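You operate a simulated robot arm through the tools that you are given. There is no shell and no other tool.

You run a simulated robot arm. Do the job below in one go: nothing can be reset, and whatever is moved stays where it is left.

TASK
Brush the lint out of the trap under the throat cover.
Fine: rest the throat cover on the extension table meanwhile; brush and cover go back; the machine stays unplugged and off.

The check looks at the end state, three seconds after you hand in, the way a careful person would. Anything else that was tipped, shoved, dropped, spilled or broken makes it a failure. A push-on lid holds only when it is set on centred and level and pressed home; a screw cap is set on level and turned clockwise until tight.

THE ROBOT
A 7-joint arm with a two-finger parallel gripper, fixed in place. Base frame: the origin is on the floor under the middle of its stand, x ahead of it, y to its left, z up. Lengths are in cm, angles in degrees, forces in N, time in s.
It reaches about 147.9 cm from its shoulder. Its first joint turns from -166.0 to 166.0 degrees. Payload 4.4 kg.
The TCP is the grasp point between the finger pads, 2.3 cm short of the fingertips. In the tool frame z runs along the fingers and y along their closing line. The gripper opens to 9.4 cm. The fingers are 3.8 cm wide and 1 cm thick; the gripper's body (5.4 by 9.6 cm) begins 3.9 cm behind the TCP.
Orientation is told as [roll, pitch, yaw] about the base's x, y, z axes, in that order, counted from this pose: with the fingers straight down and closing along the base's y, the tool's x points along the base's -x, its y along +y and its z along -z.

THE INTERFACE
- The arm moves only by the tool jog_arm. Its argument "deltas" is a list of rows, each a list of 3 entries, a list of its own where there are three numbers: the shift along the tool's x, y, z in cm, then the turn, a rotation vector about the tool's x, y, z in degrees, then the finger opening in cm, from 0 to 9.4. In form: [[[tx, ty, tz], [rx, ry, rz], grip], ...]. A call has 1 to 20 rows; each row is the pose to reach, as a shift and turn from the pose commanded when the call began, along the tool's axes at that moment. A row lasts 0.2 s, in which the tool goes at most 5 cm and 8.6 degrees; a call with a longer step from one row to the next is refused whole, and so is a gripper value outside its range. Where a pose cannot be reached the arm comes as near as it can. A force on the tool above 40 N (or 10 N above the force at the start of the call, whichever is more), or a blocked arm, ends the call early, and 0.2 s more pass. The fingers move at their own pace (about 7.2 cm/s each) and stop on an object; they squeeze with about 26 N. The grip force told is the motor's: it shows also when the fingers shut on nothing. Time passes only in rows, and 0.2 s behind the last, so rows that repeat a pose let the fingers close. The reply holds the time, the measured pose of the TCP, the force on the tool along the base axes, the opening and the grip force, in the units named above and with some noise, with the torque about the TCP (base axes, N m) and any sound that the robot's microphone picked up.
- Cameras (640 x 400 px; columns grow to the right, rows downward): "scene" is fixed at [4.94, 49.99, 155.14]; the picture's right is [-0.31, -0.95, 0.00], its down [-0.53, 0.18, -0.83] and it looks along [0.79, -0.26, -0.56] (base axes); focal length 354 px, centre (320, 200). "wrist" rides on the gripper at [8.6, 1.6, -7.4] in the tool frame; the picture's right is [-0.18, 0.98, 0.00], its down [-0.58, -0.11, -0.81] and it looks along [-0.79, -0.15, 0.59] (tool axes); focal length 243 px, centre (320, 200). There is no depth. A picture from a camera that has moved, and an enlarged one, comes with that camera's place and axes in the base frame and with its lens.
- camera(camera): a new picture of that camera. It takes no simulated time.
- zoom(camera, box): a new picture of the part [left, top, right, bottom] of that camera's present view, enlarged. It takes no simulated time.
- job_done(): hands the job in; it is judged then, once.

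Nothing tells you positions but the pictures and the camera data. Unless the task says otherwise, let go and move clear before handing in.

The tools are called as a command line: name --argument value ..., lists and objects as JSON in quotes. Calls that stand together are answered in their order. jog_arm: Moves the arm, as the interface text tells. Its arguments: {"type":"object","properties":{"deltas":{"type":"array","items":{"type":"array"}}},"required":["deltas"]} The other tools are called the same way: camera (camera) takes a picture; zoom (camera, box) takes an enlarged picture of a part of a camera's view; job_done () hands the job in.

At the start:

```text
t: 0.0
eef_pos: [65.73, -21.52, 118.39]
tool_rot: [0.0, -0.1, 0.0]
contact_force: [0.4, 0.2, 0.6]
torque: [0.0, 0.01, 0.0]
grip_width: 9.39
finger_force: 0.1
```

scene: 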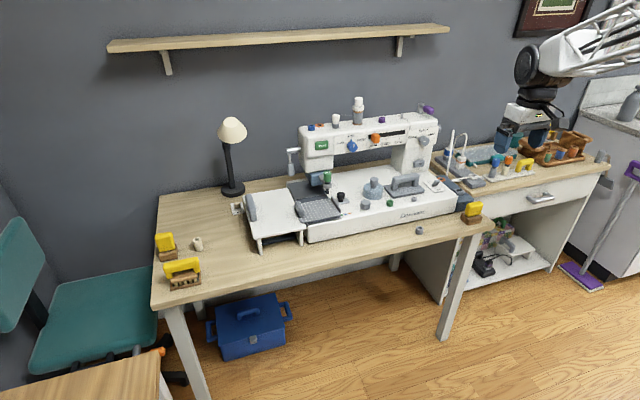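
wrist: 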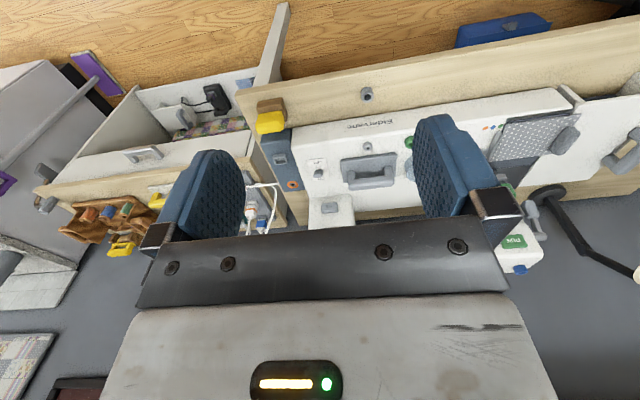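

I see a table with a sewing machine, several handled covers, yellow brush-like items, and a side cabinet. I'll zoom in to identify the throat cover, the lint trap, the brush and the extension table.

zoom --camera "scene" --box '[230, 80, 490, 260]'

zoom --camera "scene" --box '[420, 100, 640, 240]'

zoom --camera "scene" --box '[140, 160, 340, 300]'

zoom --camera "wrist" --box '[240, 60, 640, 300]'

```text
2.22 times, centred on (360, 170) of scene
camera zoom: at [4.94, 49.99, 155.14], right [-0.31, -0.95, 0.0], down [-0.53, 0.18, -0.83], along [0.79, -0.26, -0.56], focal length 787 px, centre (231, 267)
```

zoom: 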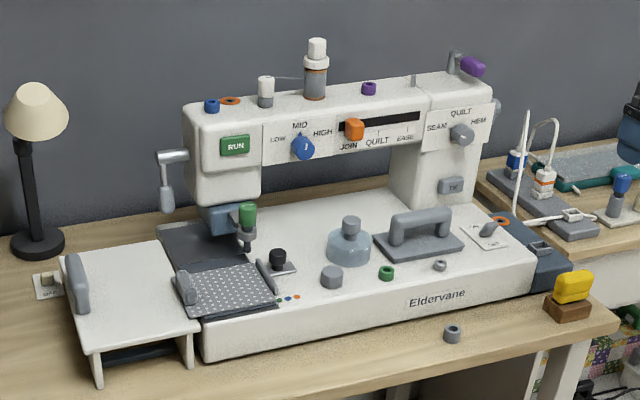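

```text
2.86 times, centred on (530, 170) of scene
camera zoom: at [4.94, 49.99, 155.14], right [-0.31, -0.95, 0.0], down [-0.53, 0.18, -0.83], along [0.79, -0.26, -0.56], focal length 1012 px, centre (-280, 286)
```

zoom: 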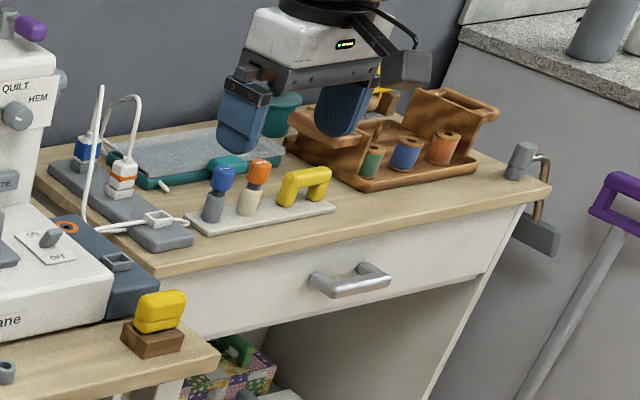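

```text
2.86 times, centred on (240, 230) of scene
camera zoom: at [4.94, 49.99, 155.14], right [-0.31, -0.95, 0.0], down [-0.53, 0.18, -0.83], along [0.79, -0.26, -0.56], focal length 1012 px, centre (549, 114)
```

zoom: 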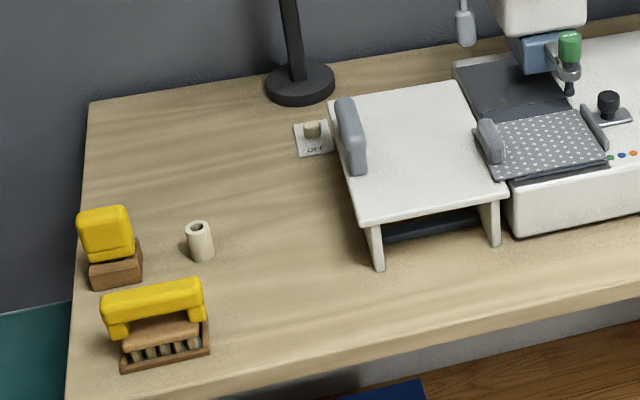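

```text
1.60 times, centred on (440, 180) of wrist
camera zoom: at [56.99, -19.78, 125.85], right [0.18, 0.98, 0.0], down [0.58, -0.11, 0.81], along [0.79, -0.15, -0.59], focal length 388 px, centre (128, 232)
```

zoom: 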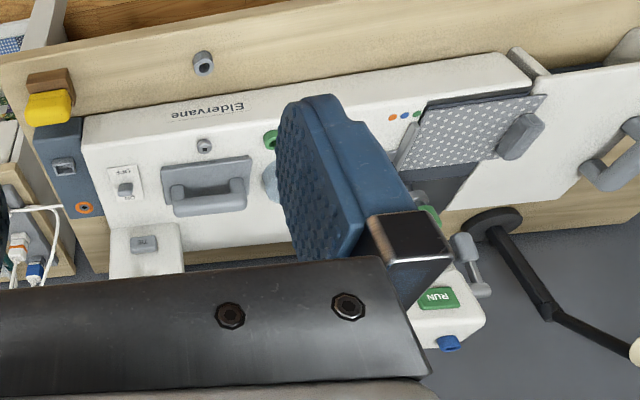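

I take the dotted plate on the left of the machine bed to be the throat cover, near (100, 20, 83). The white table beside it is the extension table, and the yellow-handled items may be brushes. I'll move left at a safe height for a closer look.

jog_arm --deltas '[[[-1, 4.5, 0.3], [0, 0, 0], 9.4], [[-2, 9, 0.6], [0, 0, 0], 9.4], [[-3, 13.5, 0.9], [0, 0, 0], 9.4], [[-4, 18, 1.2], [0, 0, 0], 9.4], [[-5, 22.5, 1.5], [0, 0, 0], 9.4], [[-6, 27, 1.8], [0, 0, 0], 9.4], [[-7, 31.5, 2.1], [0, 0, 0], 9.4], [[-8, 36, 2.4], [0, 0, 0], 9.4], [[-9, 40.5, 2.7], [0, 0, 0], 9.4]]'

camera --camera "wrist"

zoom --camera "wrist" --box '[220, 80, 460, 230]'

zoom --camera "scene" --box '[230, 150, 390, 250]'

zoom --camera "scene" --box '[150, 220, 230, 300]'

```text
t: 2.0
eef_pos: [74.77, 18.93, 116.01]
tool_rot: [0.0, -0.1, -0.1]
contact_force: [0.4, 0.9, 1.0]
torque: [-0.02, -0.02, 0.01]
grip_width: 9.38
finger_force: 0.0
```

```text
taken
camera wrist: at [66.08, 20.7, 123.37], right [0.18, 0.98, 0.0], down [0.58, -0.11, 0.81], along [0.79, -0.15, -0.59], focal length 243 px, centre (320, 200)
```

wrist: 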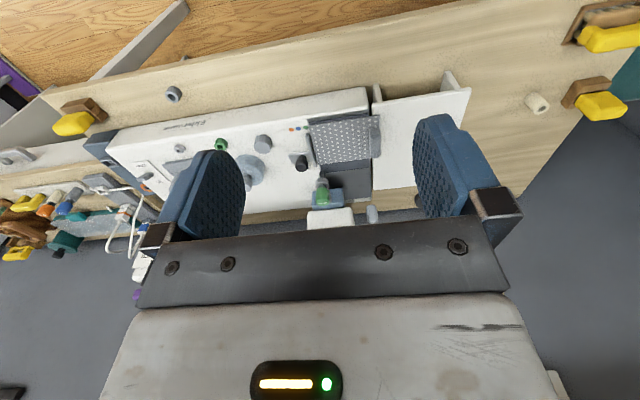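

```text
2.67 times, centred on (340, 155) of wrist
camera zoom: at [66.08, 20.7, 123.37], right [0.18, 0.98, 0.0], down [0.58, -0.11, 0.81], along [0.79, -0.15, -0.59], focal length 647 px, centre (267, 320)
```

zoom: 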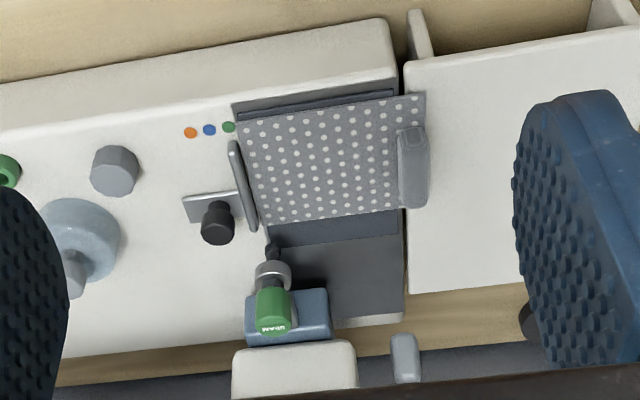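

```text
4.00 times, centred on (310, 200) of scene
camera zoom: at [4.94, 49.99, 155.14], right [-0.31, -0.95, 0.0], down [-0.53, 0.18, -0.83], along [0.79, -0.26, -0.56], focal length 1417 px, centre (360, 200)
```

zoom: 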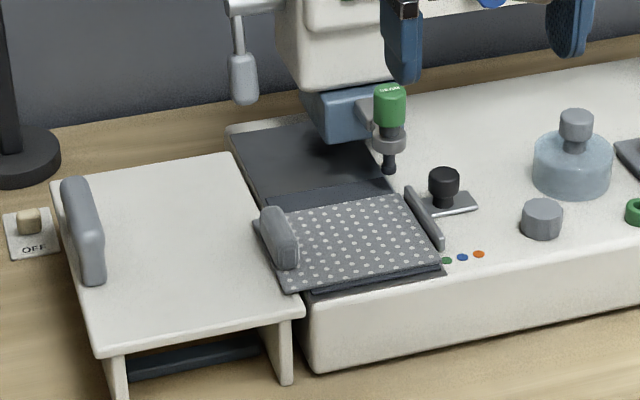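

```text
5.00 times, centred on (190, 260) of scene
camera zoom: at [4.94, 49.99, 155.14], right [-0.31, -0.95, 0.0], down [-0.53, 0.18, -0.83], along [0.79, -0.26, -0.56], focal length 1771 px, centre (970, -100)
```

zoom: 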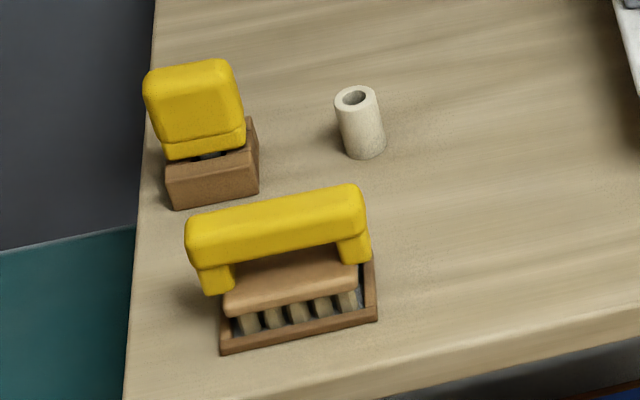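

The dotted plate has a grey handle at its left end, and a clamp-like foot sits next to it. I'll bring the wrist camera closer for detail.

jog_arm --deltas '[[[-1, 1, 4], [0, 0, 0], 9.4], [[-3, 2, 8], [0, 0, 0], 9.4], [[-5, 3, 12], [0, 0, 0], 9.4], [[-7, 4, 16], [0, 0, 0], 9.4], [[-8, 4, 19], [0, 0, 0], 9.4], [[-8, 4, 19], [0, 0, 0], 9.4]]'

camera --camera "wrist"

zoom --camera "wrist" --box '[220, 80, 460, 230]'

camera --camera "scene"

```text
t: 3.4
eef_pos: [82.48, 23.11, 96.71]
tool_rot: [0.0, 0.0, 0.0]
contact_force: [-1.3, -0.3, 0.3]
torque: [0.0, 0.0, -0.04]
grip_width: 9.4
finger_force: 0.0
```

```text
taken
camera wrist: at [73.93, 24.76, 104.12], right [0.18, 0.98, 0.0], down [0.58, -0.11, 0.81], along [0.79, -0.15, -0.59], focal length 243 px, centre (320, 200)
```

wrist: 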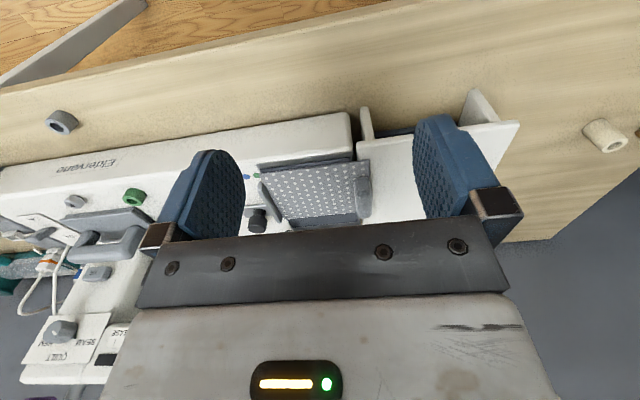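

```text
2.67 times, centred on (340, 155) of wrist
camera zoom: at [73.93, 24.76, 104.12], right [0.18, 0.98, 0.0], down [0.58, -0.11, 0.81], along [0.79, -0.15, -0.59], focal length 647 px, centre (267, 320)
```

zoom: 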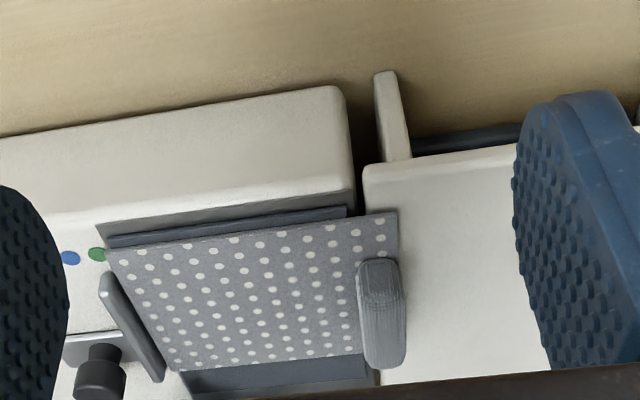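

```text
taken
```

scene: 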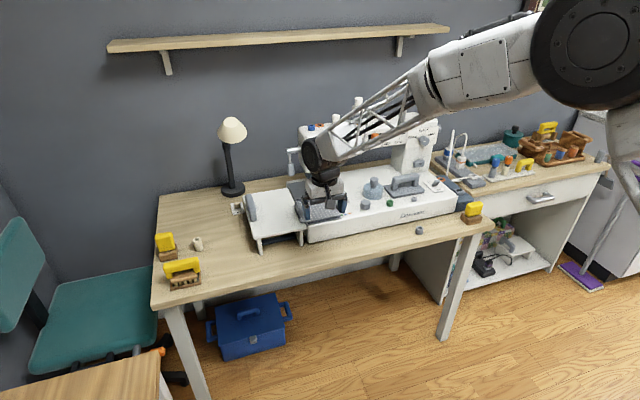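

The dotted cover seems to rest over a recess with dark rails. I'll zoom in on its edges, on the brushes and on the other tools.

zoom --camera "wrist" --box '[250, 140, 380, 225]'

zoom --camera "scene" --box '[520, 110, 600, 175]'

zoom --camera "scene" --box '[430, 180, 510, 240]'

zoom --camera "scene" --box '[280, 180, 360, 230]'

```text
4.71 times, centred on (315, 182) of wrist
camera zoom: at [73.93, 24.76, 104.12], right [0.18, 0.98, 0.0], down [0.58, -0.11, 0.81], along [0.79, -0.15, -0.59], focal length 1142 px, centre (344, 282)
```

zoom: 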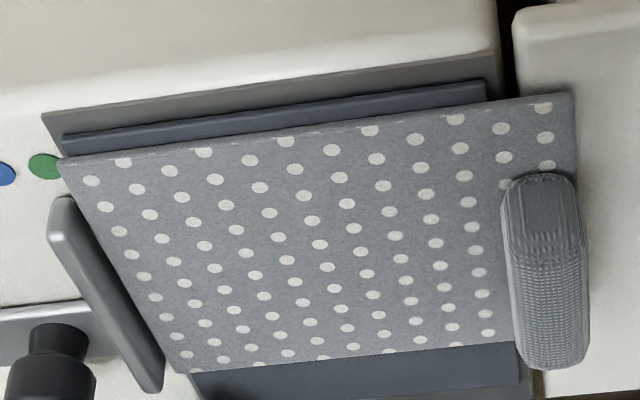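

```text
6.15 times, centred on (560, 142) of scene
camera zoom: at [4.94, 49.99, 155.14], right [-0.31, -0.95, 0.0], down [-0.53, 0.18, -0.83], along [0.79, -0.26, -0.56], focal length 2180 px, centre (-1157, 554)
```

zoom: 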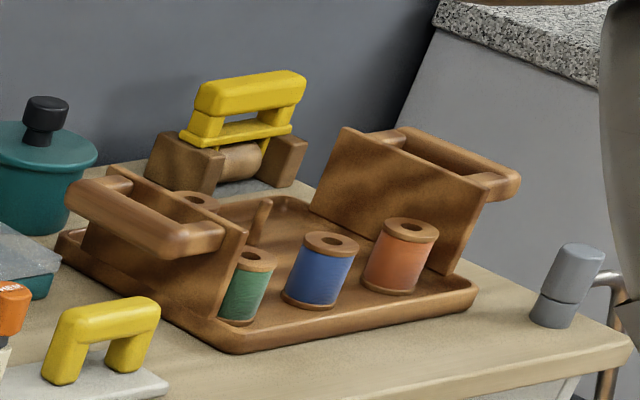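

```text
6.67 times, centred on (470, 210) of scene
camera zoom: at [4.94, 49.99, 155.14], right [-0.31, -0.95, 0.0], down [-0.53, 0.18, -0.83], along [0.79, -0.26, -0.56], focal length 2361 px, centre (-680, 133)
```

zoom: 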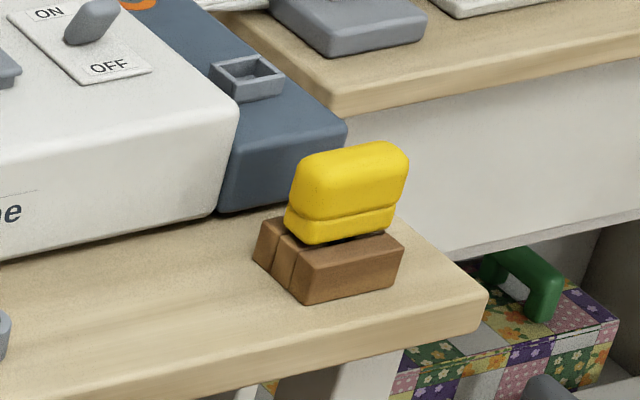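

```text
8.00 times, centred on (320, 205) of scene
camera zoom: at [4.94, 49.99, 155.14], right [-0.31, -0.95, 0.0], down [-0.53, 0.18, -0.83], along [0.79, -0.26, -0.56], focal length 2833 px, centre (320, 160)
```

zoom: 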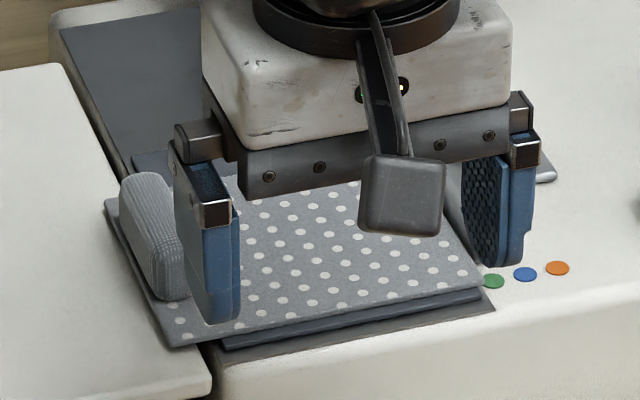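

The cover has a dark body beneath the dotted top. Before choosing a brush I'll go and look closely at the yellow-handled items on the left end of the table.

jog_arm --deltas '[[[0.5, 1, -3], [0, 0, 0], 9.4], [[1, 5, -5], [0, 0, 0], 9.4], [[1.5, 9.5, -5], [0, 0, 0], 9.4], [[2, 14, -5], [0, 0, 0], 9.4], [[2.5, 18.5, -5], [0, 0, 0], 9.4], [[3, 23, -5], [0, 0, 0], 9.4], [[3.5, 27.5, -5], [0, 0, 0], 9.4], [[4, 32, -5], [0, 0, 0], 9.4], [[4, 36.5, -4], [0, 0, 0], 9.4], [[4, 41, -2], [0, 0, 0], 9.4], [[4, 45, 0], [0, 0, 0], 9.4], [[4, 46, 2], [0, 0, 0], 9.4]]'

camera --camera "wrist"

zoom --camera "wrist" --box '[220, 80, 460, 230]'

zoom --camera "scene" --box '[280, 170, 360, 220]'

```text
t: 6.0
eef_pos: [78.48, 69.14, 94.74]
tool_rot: [0.1, -0.2, 0.0]
contact_force: [-0.3, 0.1, -0.8]
torque: [0.03, 0.02, 0.0]
grip_width: 9.39
finger_force: 0.0
```

```text
taken
camera wrist: at [69.97, 70.73, 102.18], right [0.18, 0.98, 0.0], down [0.58, -0.11, 0.81], along [0.79, -0.15, -0.59], focal length 243 px, centre (320, 200)
```

wrist: 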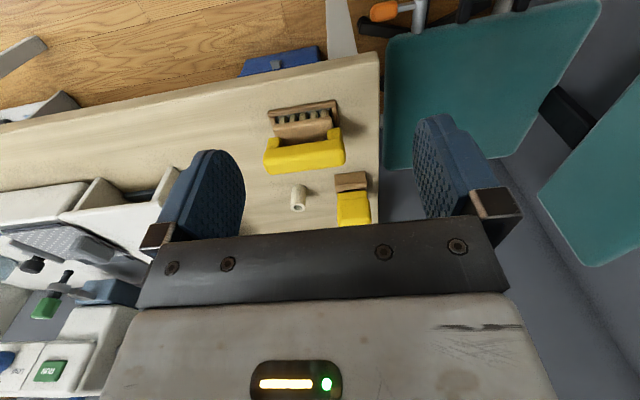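

```text
2.67 times, centred on (340, 155) of wrist
camera zoom: at [69.97, 70.73, 102.18], right [0.18, 0.98, 0.0], down [0.58, -0.11, 0.81], along [0.79, -0.15, -0.59], focal length 647 px, centre (267, 320)
```

zoom: 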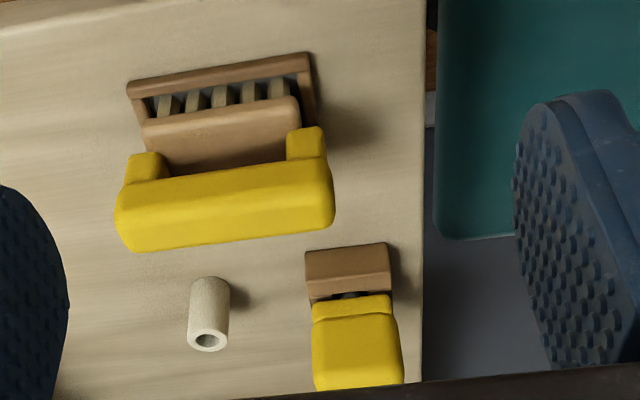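

```text
8.00 times, centred on (320, 195) of scene
camera zoom: at [4.94, 49.99, 155.14], right [-0.31, -0.95, 0.0], down [-0.53, 0.18, -0.83], along [0.79, -0.26, -0.56], focal length 2833 px, centre (320, 240)
```

zoom: 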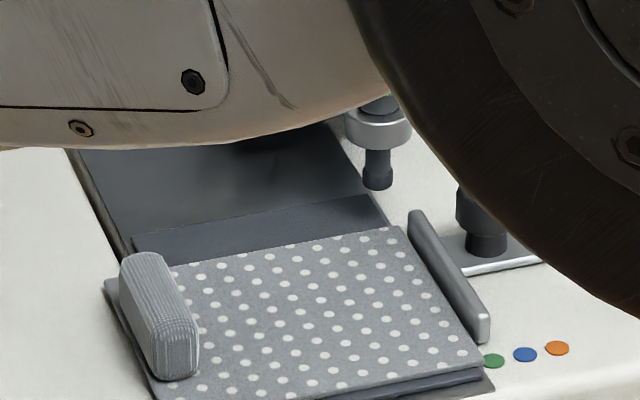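

The wide left-front item clearly has bristle tufts sitting in a wooden tray. I'll look more closely at both left items and at the right one.

zoom --camera "scene" --box '[150, 228, 190, 264]'

zoom --camera "scene" --box '[155, 250, 211, 292]'

zoom --camera "wrist" --box '[320, 160, 390, 230]'

zoom --camera "wrist" --box '[255, 90, 355, 180]'

```text
11.11 times, centred on (170, 246) of scene
camera zoom: at [4.94, 49.99, 155.14], right [-0.31, -0.95, 0.0], down [-0.53, 0.18, -0.83], along [0.79, -0.26, -0.56], focal length 3935 px, centre (1987, -311)
```

zoom: 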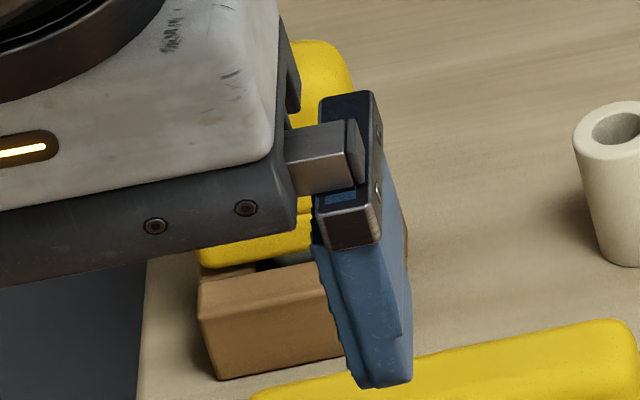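

```text
9.52 times, centred on (183, 271) of scene
camera zoom: at [4.94, 49.99, 155.14], right [-0.31, -0.95, 0.0], down [-0.53, 0.18, -0.83], along [0.79, -0.26, -0.56], focal length 3373 px, centre (1625, -476)
```

zoom: 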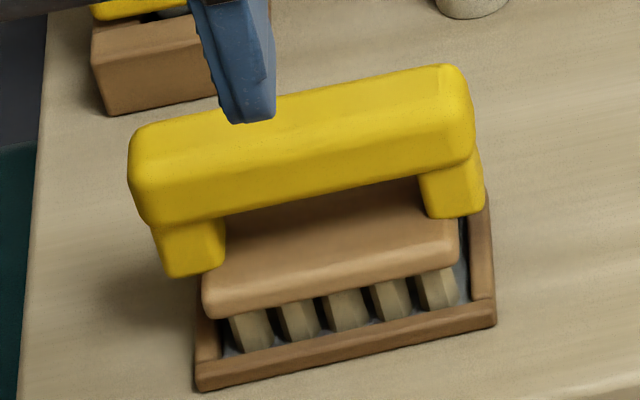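

```text
5.71 times, centred on (355, 195) of wrist
camera zoom: at [69.97, 70.73, 102.18], right [0.18, 0.98, 0.0], down [0.58, -0.11, 0.81], along [0.79, -0.15, -0.59], focal length 1386 px, centre (120, 229)
```

zoom: 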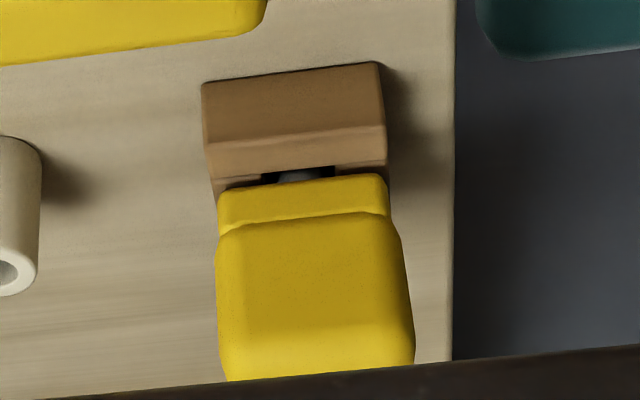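

```text
4.44 times, centred on (305, 135) of wrist
camera zoom: at [69.97, 70.73, 102.18], right [0.18, 0.98, 0.0], down [0.58, -0.11, 0.81], along [0.79, -0.15, -0.59], focal length 1078 px, centre (387, 489)
```

zoom: 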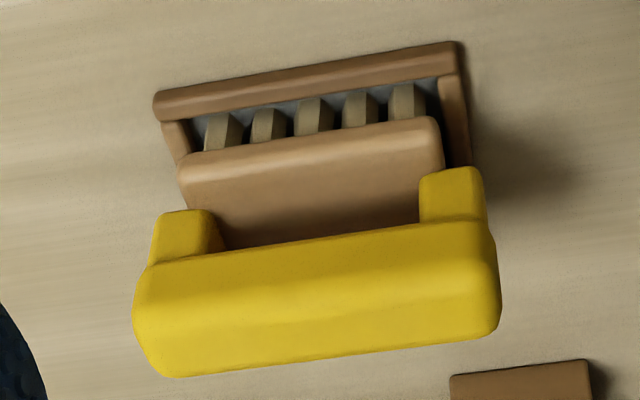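

The left-front brush is wide. What's under the small yellow block at the back left is hidden, so I'll pitch the wrist for a low-angle view.

jog_arm --deltas '[[[0.5, 1, 1], [0, -7, 0], 9.4], [[1, 2, 2], [0, -14, 0], 9.4], [[1.5, 3, 4], [0, -21, 0], 9.4], [[2, 4, 6], [0, -28, 0], 9.4], [[2.5, 5, 8], [0, -34, 0], 9.4], [[2.5, 5, 8], [0, -34, 0], 9.4]]'

camera --camera "wrist"

zoom --camera "wrist" --box '[250, 120, 390, 210]'

```text
t: 7.4
eef_pos: [75.75, 74.11, 86.7]
tool_rot: [0.1, -33.9, 0.1]
contact_force: [0.2, 0.7, -0.1]
torque: [0.01, 0.04, 0.03]
grip_width: 9.4
finger_force: 0.0
```

```text
taken
camera wrist: at [64.5, 75.76, 88.03], right [0.15, 0.98, 0.1], down [0.03, -0.11, 0.99], along [0.99, -0.15, -0.05], focal length 243 px, centre (320, 200)
```

wrist: 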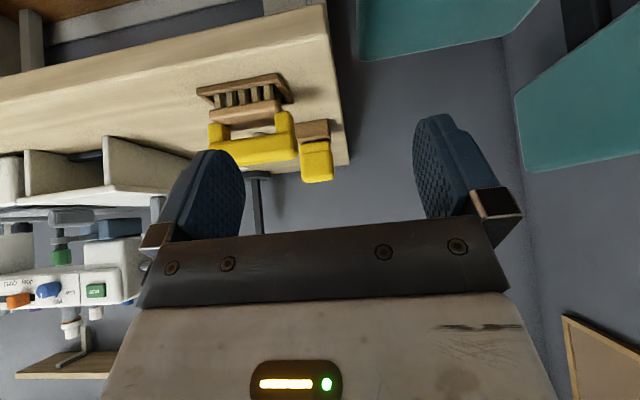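

```text
4.44 times, centred on (320, 165) of wrist
camera zoom: at [64.5, 75.76, 88.03], right [0.15, 0.98, 0.1], down [0.03, -0.11, 0.99], along [0.99, -0.15, -0.05], focal length 1078 px, centre (320, 356)
```

zoom: 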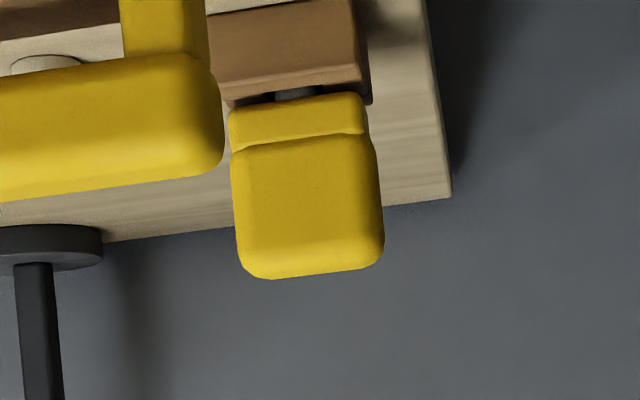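

The small left item has a grey shank going down between the two wooden halves of its stand. I'll keep this low viewing angle and slide over in front of the machine to measure the cover and its handle.

jog_arm --deltas '[[[0, -4.8, 0], [0, 0, 0], 9.4], [[0, -9.6, 0], [0, 0, 0], 9.4], [[0, -14.4, 0], [0, 0, 0], 9.4], [[0, -19.2, 0], [0, 0, 0], 9.4], [[0, -24, 0], [0, 0, 0], 9.4], [[0, -28.8, 0], [0, 0, 0], 9.4], [[0, -33.6, 0], [0, 0, 0], 9.4], [[0, -38.4, 0], [0, 0, 0], 9.4], [[0, -43.2, 0], [0, 0, 0], 9.4], [[0, -48, 0], [0, 0, 0], 9.4], [[0, -48, 0], [0, 0, 0], 9.4]]'

camera --camera "wrist"

zoom --camera "wrist" --box '[250, 120, 400, 215]'

```text
t: 9.8
eef_pos: [75.84, 25.98, 86.65]
tool_rot: [0.0, -34.0, 0.0]
contact_force: [1.0, 0.1, 0.0]
torque: [0.0, 0.01, -0.04]
grip_width: 9.42
finger_force: 0.0
```

```text
taken
camera wrist: at [64.57, 27.64, 88.06], right [0.15, 0.98, 0.1], down [0.03, -0.11, 0.99], along [0.99, -0.15, -0.05], focal length 243 px, centre (320, 200)
```

wrist: 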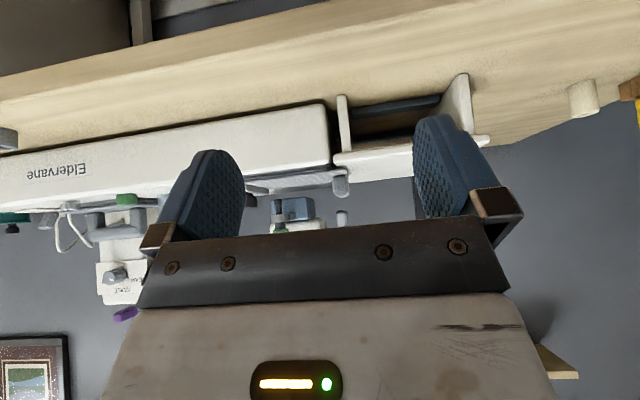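

```text
4.21 times, centred on (325, 168) of wrist
camera zoom: at [64.57, 27.64, 88.06], right [0.15, 0.98, 0.1], down [0.03, -0.11, 0.99], along [0.99, -0.15, -0.05], focal length 1022 px, centre (299, 337)
```

zoom: 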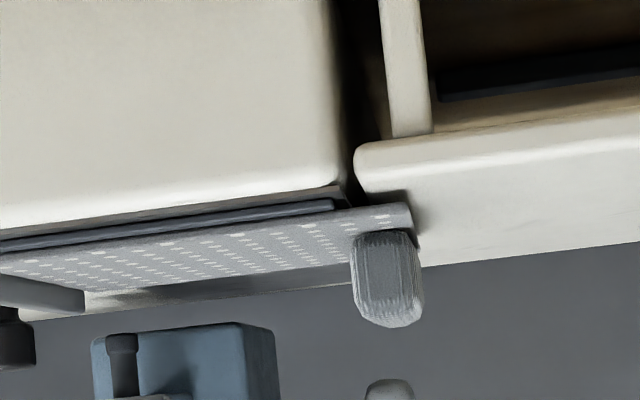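

The cover reads as a plate about 11 × 13.7 cm at z≈83.5. Its block handle is near (100.3, 25.7), with its top at about 86.4. I'll take a steeper view over the extension table to choose where to rest the cover.

jog_arm --deltas '[[[-2.5, 0.8, -0.8], [0, 7.4, 0], 9.4], [[-5, 1.6, -1.5], [0, 14.8, 0], 9.4], [[-7.5, 2.4, -2.3], [0, 22.2, 0], 9.4], [[-10, 3.2, -3], [0, 29.6, 0], 9.4], [[-12.5, 4, -3.8], [0, 37, 0], 9.4], [[-15, 4.8, -4.5], [0, 44.4, 0], 9.4], [[-17.5, 5.6, -5.3], [0, 51.8, 0], 9.4], [[-19.7, 6.4, -6.1], [0, 59, 0], 9.4], [[-19.7, 6.4, -6.1], [0, 59, 0], 9.4]]'

camera --camera "wrist"

zoom --camera "wrist" --box '[240, 70, 450, 201]'

```text
t: 11.8
eef_pos: [89.08, 32.43, 102.94]
tool_rot: [0.0, 25.0, 0.1]
contact_force: [0.0, -0.8, -1.0]
torque: [0.01, 0.0, 0.03]
grip_width: 9.4
finger_force: 0.1
```

```text
taken
camera wrist: at [84.46, 34.07, 113.25], right [0.17, 0.98, -0.08], down [0.87, -0.11, 0.48], along [0.47, -0.15, -0.87], focal length 243 px, centre (320, 200)
```

wrist: 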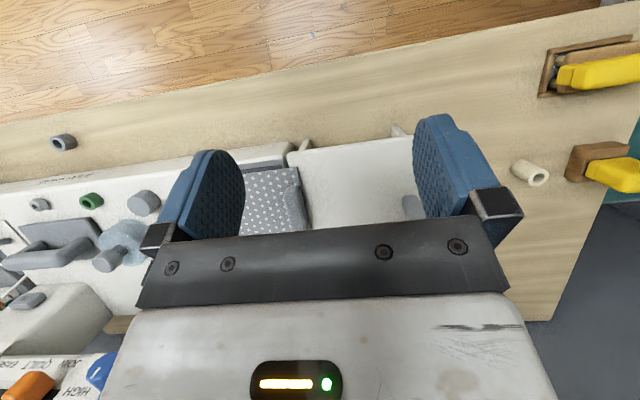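

```text
3.05 times, centred on (345, 136) of wrist
camera zoom: at [84.46, 34.07, 113.25], right [0.17, 0.98, -0.08], down [0.87, -0.11, 0.48], along [0.47, -0.15, -0.87], focal length 739 px, centre (244, 397)
```

zoom: 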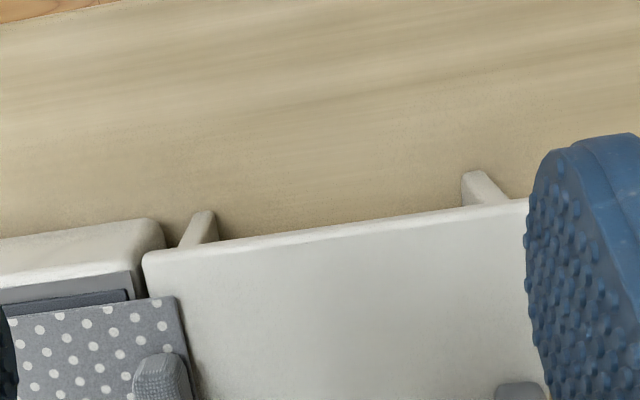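

The extension table's free area spans about x 94–118, y 26–40, with its own handle at y≥40. The cover will fit there if I turn it 90° with its handle to the front. Next I'll straighten the wrist and hover over the cover's handle.

jog_arm --deltas '[[[-3, -1.6, 0.2], [0, -6.3, 0], 9.4], [[-6, -3.2, 0.4], [0, -12.6, 0], 9.4], [[-9.5, -5, 0.5], [0, -18.9, 0], 9.4], [[-12.7, -6.7, 0.7], [0, -25, 0], 9.4], [[-12.7, -6.7, 0.7], [0, -25, 0], 9.4]]'

camera --camera "wrist"

zoom --camera "wrist" --box '[220, 100, 420, 225]'

zoom --camera "scene" --box '[250, 140, 370, 220]'

```text
t: 13.0
eef_pos: [100.26, 25.82, 97.19]
tool_rot: [0.0, 0.0, 0.0]
contact_force: [-0.5, -0.3, -0.3]
torque: [0.0, 0.01, 0.0]
grip_width: 9.4
finger_force: 0.0
```

```text
taken
camera wrist: at [91.75, 27.43, 104.64], right [0.18, 0.98, 0.0], down [0.58, -0.11, 0.81], along [0.79, -0.15, -0.59], focal length 243 px, centre (320, 200)
```

wrist: 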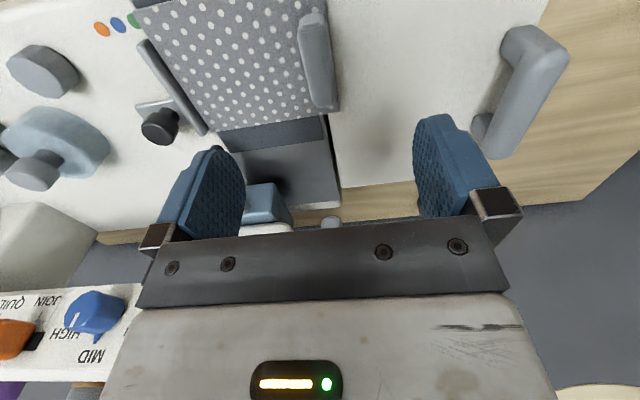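

```text
3.20 times, centred on (320, 162) of wrist
camera zoom: at [91.75, 27.43, 104.64], right [0.18, 0.98, 0.0], down [0.58, -0.11, 0.81], along [0.79, -0.15, -0.59], focal length 776 px, centre (320, 320)
```

zoom: 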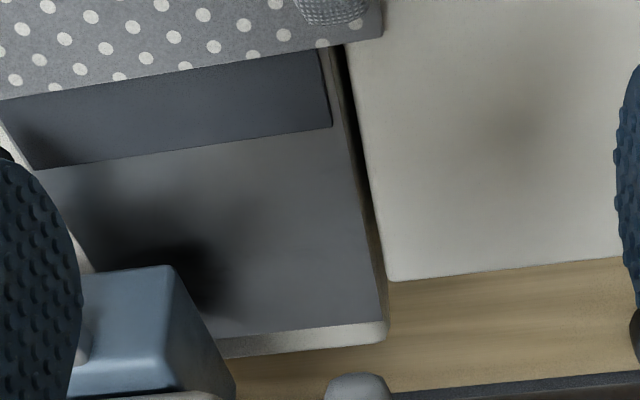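

```text
5.00 times, centred on (310, 180) of scene
camera zoom: at [4.94, 49.99, 155.14], right [-0.31, -0.95, 0.0], down [-0.53, 0.18, -0.83], along [0.79, -0.26, -0.56], focal length 1771 px, centre (370, 300)
```

zoom: 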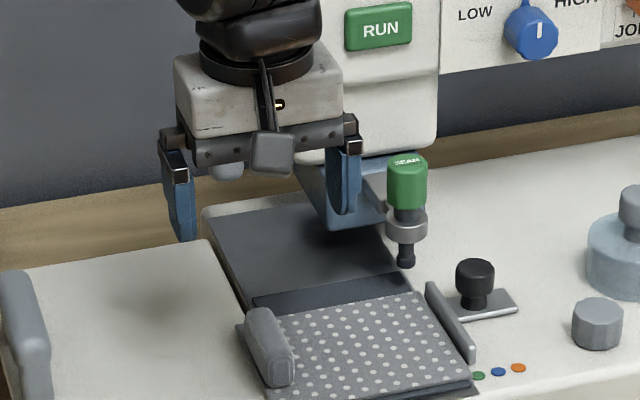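

The gripper is centred over the cover's handle, which I measure at about (100.1, 25.8). I'll descend and close on it.

jog_arm --deltas '[[[0, 0, 2.8], [0, 0, 0], 7], [[0, 0, 5.6], [0, 0, 0], 6], [[0, 0, 8.4], [0, 0, 0], 6], [[0, 0, 10], [0, 0, 0], 6], [[0, 0, 10.8], [0, 0, 0], 6], [[0, 0, 10.8], [0, 0, 0], 6]]'

zoom --camera "scene" --box '[270, 160, 350, 220]'

camera --camera "wrist"

```text
t: 14.4
eef_pos: [100.15, 25.76, 86.24]
tool_rot: [0.0, 0.0, 0.0]
contact_force: [-0.2, -0.1, -0.1]
torque: [0.0, 0.0, 0.0]
grip_width: 5.98
finger_force: 0.0
```

```text
6.67 times, centred on (310, 190) of scene
camera zoom: at [4.94, 49.99, 155.14], right [-0.31, -0.95, 0.0], down [-0.53, 0.18, -0.83], along [0.79, -0.26, -0.56], focal length 2361 px, centre (387, 267)
```

zoom: 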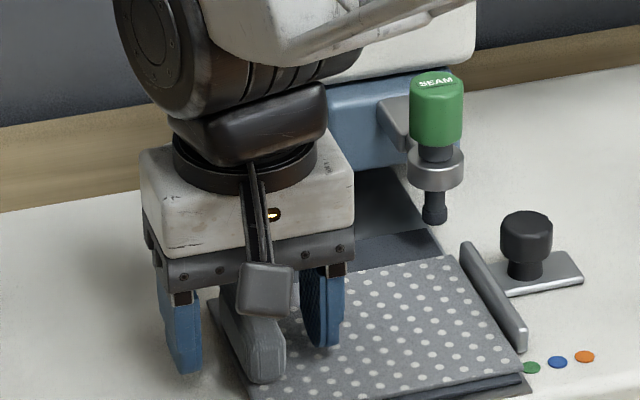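

```text
taken
camera wrist: at [91.49, 27.44, 93.54], right [0.18, 0.98, 0.0], down [0.58, -0.11, 0.81], along [0.79, -0.15, -0.59], focal length 243 px, centre (320, 200)
```

wrist: 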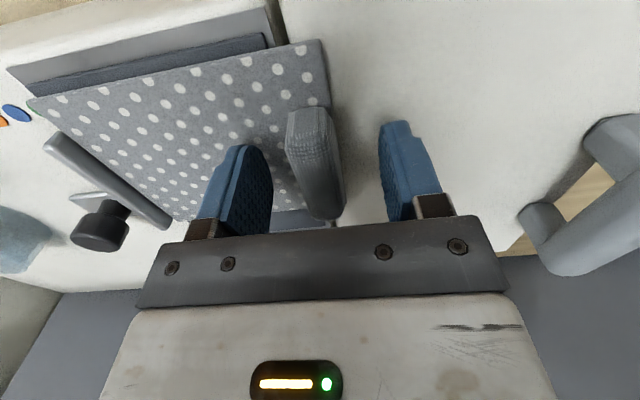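

The handle sits between the fingers and nothing is touching. I'll close on it now.

jog_arm --deltas '[[[0, 0, 0], [0, 0, 0], 3], [[0, 0, 0], [0, 0, 0], 1.5], [[0, 0, 0], [0, 0, 0], 0.5], [[0, 0, 0], [0, 0, 0], 0.5], [[0, 0, 0], [0, 0, 0], 0.5]]'

zoom --camera "wrist" --box '[150, 40, 450, 228]'

```text
t: 15.6
eef_pos: [100.12, 25.8, 86.11]
tool_rot: [0.1, 0.1, 0.0]
contact_force: [-0.5, 0.4, 0.4]
torque: [0.03, -0.06, 0.02]
grip_width: 2.11
finger_force: 26.0
```

```text
2.13 times, centred on (300, 134) of wrist
camera zoom: at [91.49, 27.45, 93.55], right [0.18, 0.98, 0.0], down [0.58, -0.11, 0.81], along [0.79, -0.15, -0.59], focal length 516 px, centre (363, 340)
```

zoom: 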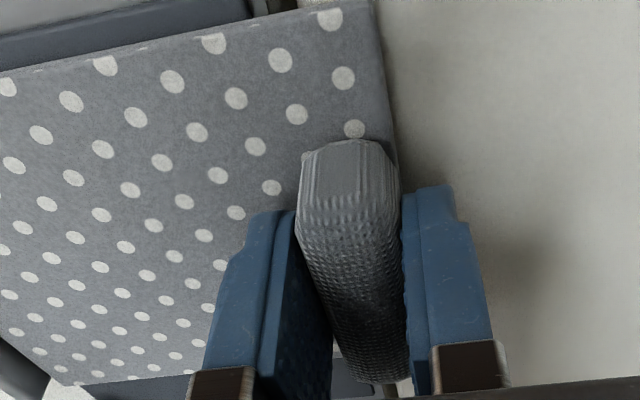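

I have the handle gripped, with a 2.1 cm opening. I'll lift gently and watch the forces in case the cover is meant to slide or is latched.

jog_arm --deltas '[[[0, 0, -0.3], [0, 0, 0], 0.5], [[0, 0, -0.6], [0, 0, 0], 0.5], [[0, 0, -0.9], [0, 0, 0], 0.5]]'

zoom --camera "scene" --box '[270, 170, 350, 220]'

zoom --camera "wrist" --box '[0, 0, 360, 225]'

```text
t: 16.4
eef_pos: [100.17, 25.76, 86.86]
tool_rot: [0.0, 0.0, 0.0]
contact_force: [0.6, 0.2, -0.1]
torque: [-0.02, -0.01, -0.02]
grip_width: 2.12
finger_force: 25.4
```

```text
8.00 times, centred on (310, 195) of scene
camera zoom: at [4.94, 49.99, 155.14], right [-0.31, -0.95, 0.0], down [-0.53, 0.18, -0.83], along [0.79, -0.26, -0.56], focal length 2833 px, centre (400, 240)
```

zoom: 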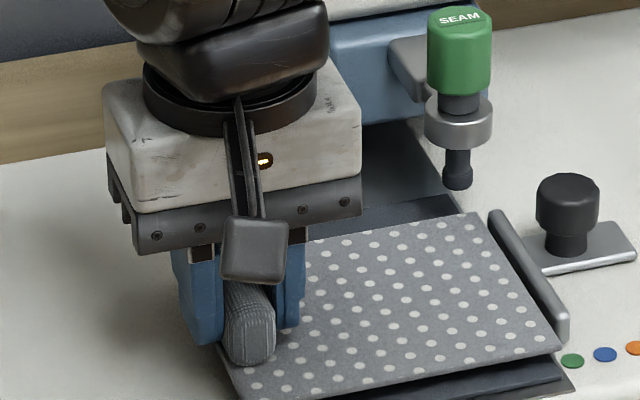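

```text
1.78 times, centred on (180, 112) of wrist
camera zoom: at [91.58, 27.38, 94.27], right [0.18, 0.98, 0.0], down [0.58, -0.11, 0.81], along [0.79, -0.15, -0.59], focal length 431 px, centre (569, 356)
```

zoom: 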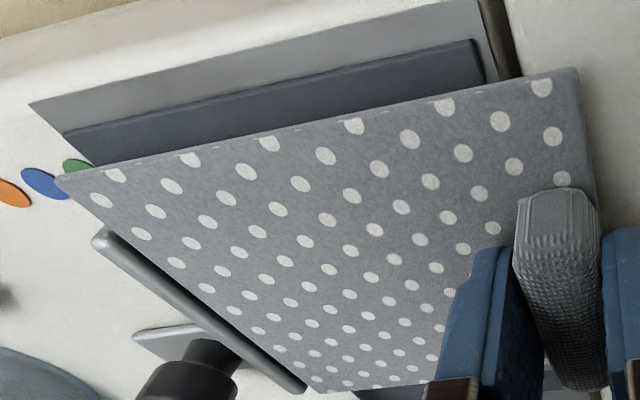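

The cover lifts freely and stays level. The needle assembly is close to its rear edge, so I'll draw the cover toward me before raising it further, then look into the trap.

jog_arm --deltas '[[[1, 0.4, -0.5], [0, 0, 0], 0.5], [[2.5, 1, -1.5], [0, 0, 0], 0.5], [[4, 1.5, -3], [0, 0, 0], 0.5], [[4, 2, -5.5], [0, 0, 0], 0.5], [[4, 2, -8], [0, 0, 0], 0.5], [[4, 2, -10], [0, 0, 0], 0.5], [[4, 2, -10], [0, 0, 0], 0.5]]'

camera --camera "scene"

zoom --camera "scene" --box '[270, 165, 366, 225]'

camera --camera "wrist"

```text
t: 18.0
eef_pos: [96.28, 27.91, 96.83]
tool_rot: [0.1, 0.1, 0.0]
contact_force: [-0.1, -0.6, -0.1]
torque: [-0.03, -0.02, 0.01]
grip_width: 2.12
finger_force: 26.1
```

```text
taken
```

scene: 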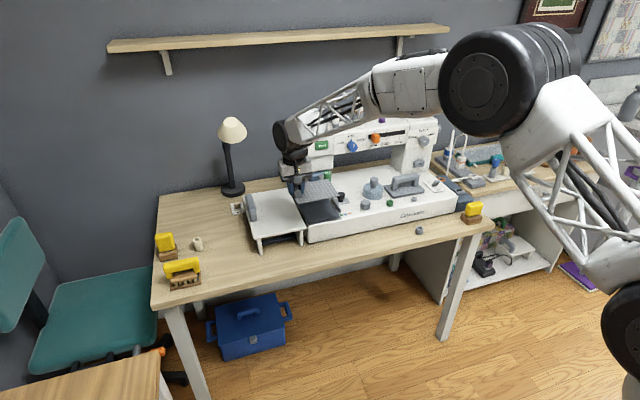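

```text
6.67 times, centred on (318, 195) of scene
camera zoom: at [4.94, 49.99, 155.14], right [-0.31, -0.95, 0.0], down [-0.53, 0.18, -0.83], along [0.79, -0.26, -0.56], focal length 2361 px, centre (333, 233)
```

zoom: 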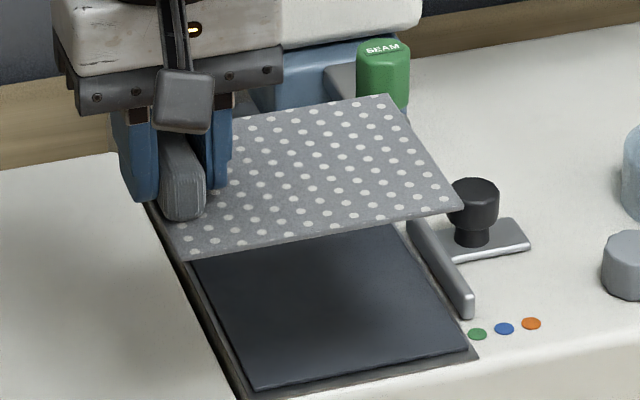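

```text
taken
camera wrist: at [87.8, 29.39, 104.14], right [0.18, 0.98, 0.0], down [0.58, -0.11, 0.81], along [0.79, -0.15, -0.59], focal length 243 px, centre (320, 200)
```

wrist: 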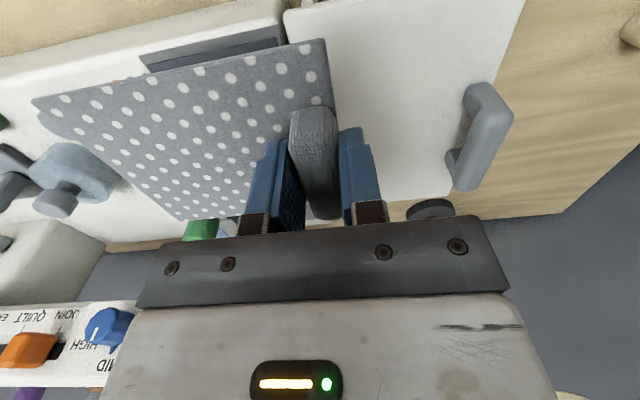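

Under the dotted cover there's a dark surface in a grey frame. I'll zoom in to see whether this is the lint trap or another panel.

zoom --camera "scene" --box '[290, 190, 346, 225]'

zoom --camera "scene" --box '[350, 165, 446, 225]'

zoom --camera "wrist" --box '[120, 20, 300, 130]'

```text
11.43 times, centred on (318, 208) of scene
camera zoom: at [4.94, 49.99, 155.14], right [-0.31, -0.95, 0.0], down [-0.53, 0.18, -0.83], along [0.79, -0.26, -0.56], focal length 4048 px, centre (343, 114)
```

zoom: 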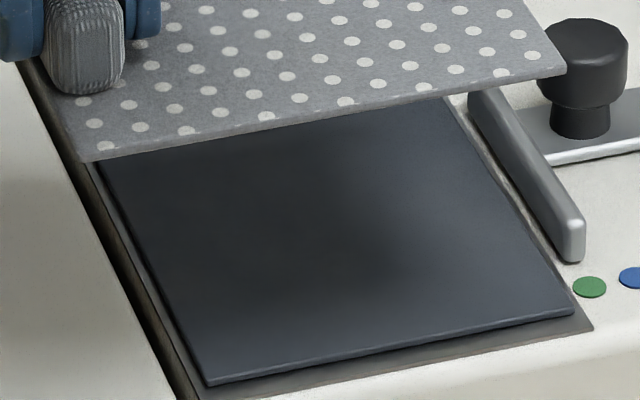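

```text
6.67 times, centred on (398, 195) of scene
camera zoom: at [4.94, 49.99, 155.14], right [-0.31, -0.95, 0.0], down [-0.53, 0.18, -0.83], along [0.79, -0.26, -0.56], focal length 2361 px, centre (-200, 233)
```

zoom: 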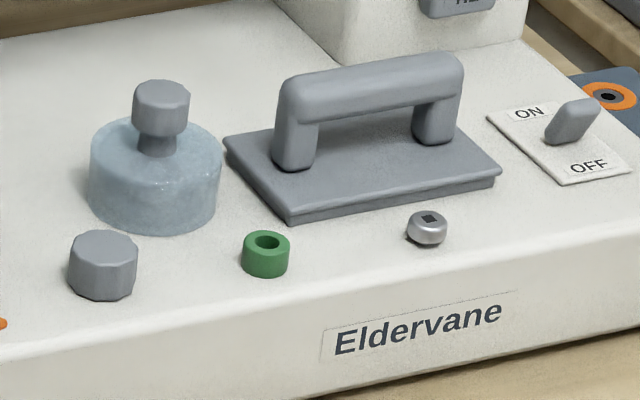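

```text
3.56 times, centred on (210, 75) of wrist
camera zoom: at [87.8, 29.39, 104.14], right [0.18, 0.98, 0.0], down [0.58, -0.11, 0.81], along [0.79, -0.15, -0.59], focal length 863 px, centre (711, 644)
```

zoom: 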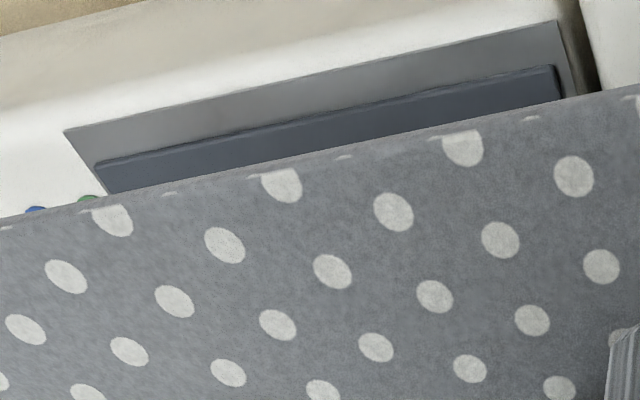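

Beneath the dotted piece is only a flat, solid work stage, with no trap or lint. So the dotted piece is a fabric workpiece, and the grey U-handled plate on the bed is more likely the throat cover. I'm still holding the workpiece, so I'll put it back by retracing the same path in reverse.

jog_arm --deltas '[[[0, 0, 2.5], [0, 0, 0], 0.5], [[0, 0, 5], [0, 0, 0], 0.5], [[0, -0.5, 7], [0, 0, 0], 0.5], [[-1.5, -1, 8.5], [0, 0, 0], 0.5], [[-3, -1.6, 9.5], [0, 0, 0], 0.5], [[-4, -2, 10], [0, 0, 0], 0.5], [[-4, -2, 10.2], [0, 0, 0], 0.5], [[-4, -2, 10.4], [0, 0, 0], 0.5], [[-4, -2, 10.4], [0, 0, 0], 0.5]]'

zoom --camera "scene" --box '[270, 170, 350, 220]'

zoom --camera "wrist" --box '[0, 0, 360, 225]'

```text
t: 20.0
eef_pos: [100.14, 25.81, 86.56]
tool_rot: [-0.1, 0.0, 0.1]
contact_force: [0.5, -0.5, -0.6]
torque: [-0.04, -0.03, 0.01]
grip_width: 2.09
finger_force: 25.7
```

```text
8.00 times, centred on (310, 195) of scene
camera zoom: at [4.94, 49.99, 155.14], right [-0.31, -0.95, 0.0], down [-0.53, 0.18, -0.83], along [0.79, -0.26, -0.56], focal length 2833 px, centre (400, 240)
```

zoom: 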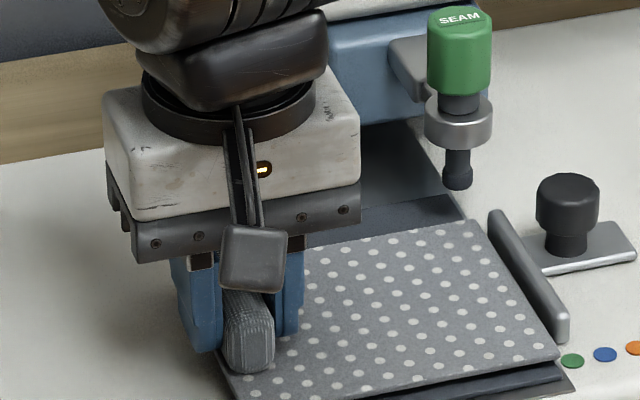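

```text
1.78 times, centred on (180, 112) of wrist
camera zoom: at [91.55, 27.45, 93.91], right [0.18, 0.98, 0.0], down [0.58, -0.11, 0.81], along [0.79, -0.15, -0.59], focal length 431 px, centre (569, 356)
```

zoom: 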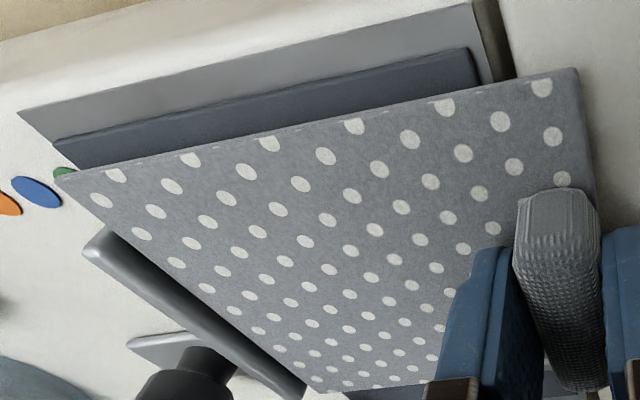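

The workpiece is hovering about 0.4 cm above its original spot, with the same alignment. I'll lower the last bit, release and rise.

jog_arm --deltas '[[[0, 0, 0.2], [0, 0, 0], 0.5], [[0, 0, 0.4], [0, 0, 0], 0.5], [[0, 0, 0.5], [0, 0, 0], 0.5], [[0, 0, 0.5], [0, 0, 0], 0.5], [[0, 0, 0.5], [0, 0, 0], 2.6], [[0, 0, 0.5], [0, 0, 0], 4], [[0, 0, 0.5], [0, 0, 0], 5], [[0, 0, 0.5], [0, 0, 0], 5.5]]'

zoom --camera "scene" --box '[270, 170, 350, 220]'

camera --camera "wrist"

```text
t: 21.8
eef_pos: [100.12, 25.68, 85.98]
tool_rot: [-0.1, 0.0, 0.0]
contact_force: [-0.8, 0.2, 0.1]
torque: [-0.03, -0.01, -0.01]
grip_width: 5.5
finger_force: 0.0
```

```text
8.00 times, centred on (310, 195) of scene
camera zoom: at [4.94, 49.99, 155.14], right [-0.31, -0.95, 0.0], down [-0.53, 0.18, -0.83], along [0.79, -0.26, -0.56], focal length 2833 px, centre (400, 240)
```

zoom: 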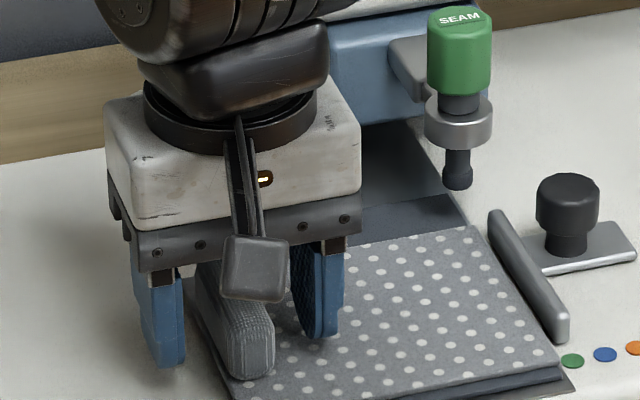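

```text
taken
camera wrist: at [91.55, 27.41, 93.45], right [0.18, 0.98, 0.0], down [0.58, -0.11, 0.81], along [0.79, -0.15, -0.59], focal length 243 px, centre (320, 200)
```

wrist: 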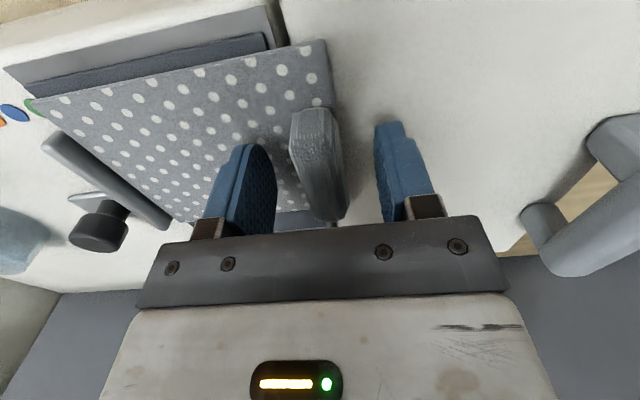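

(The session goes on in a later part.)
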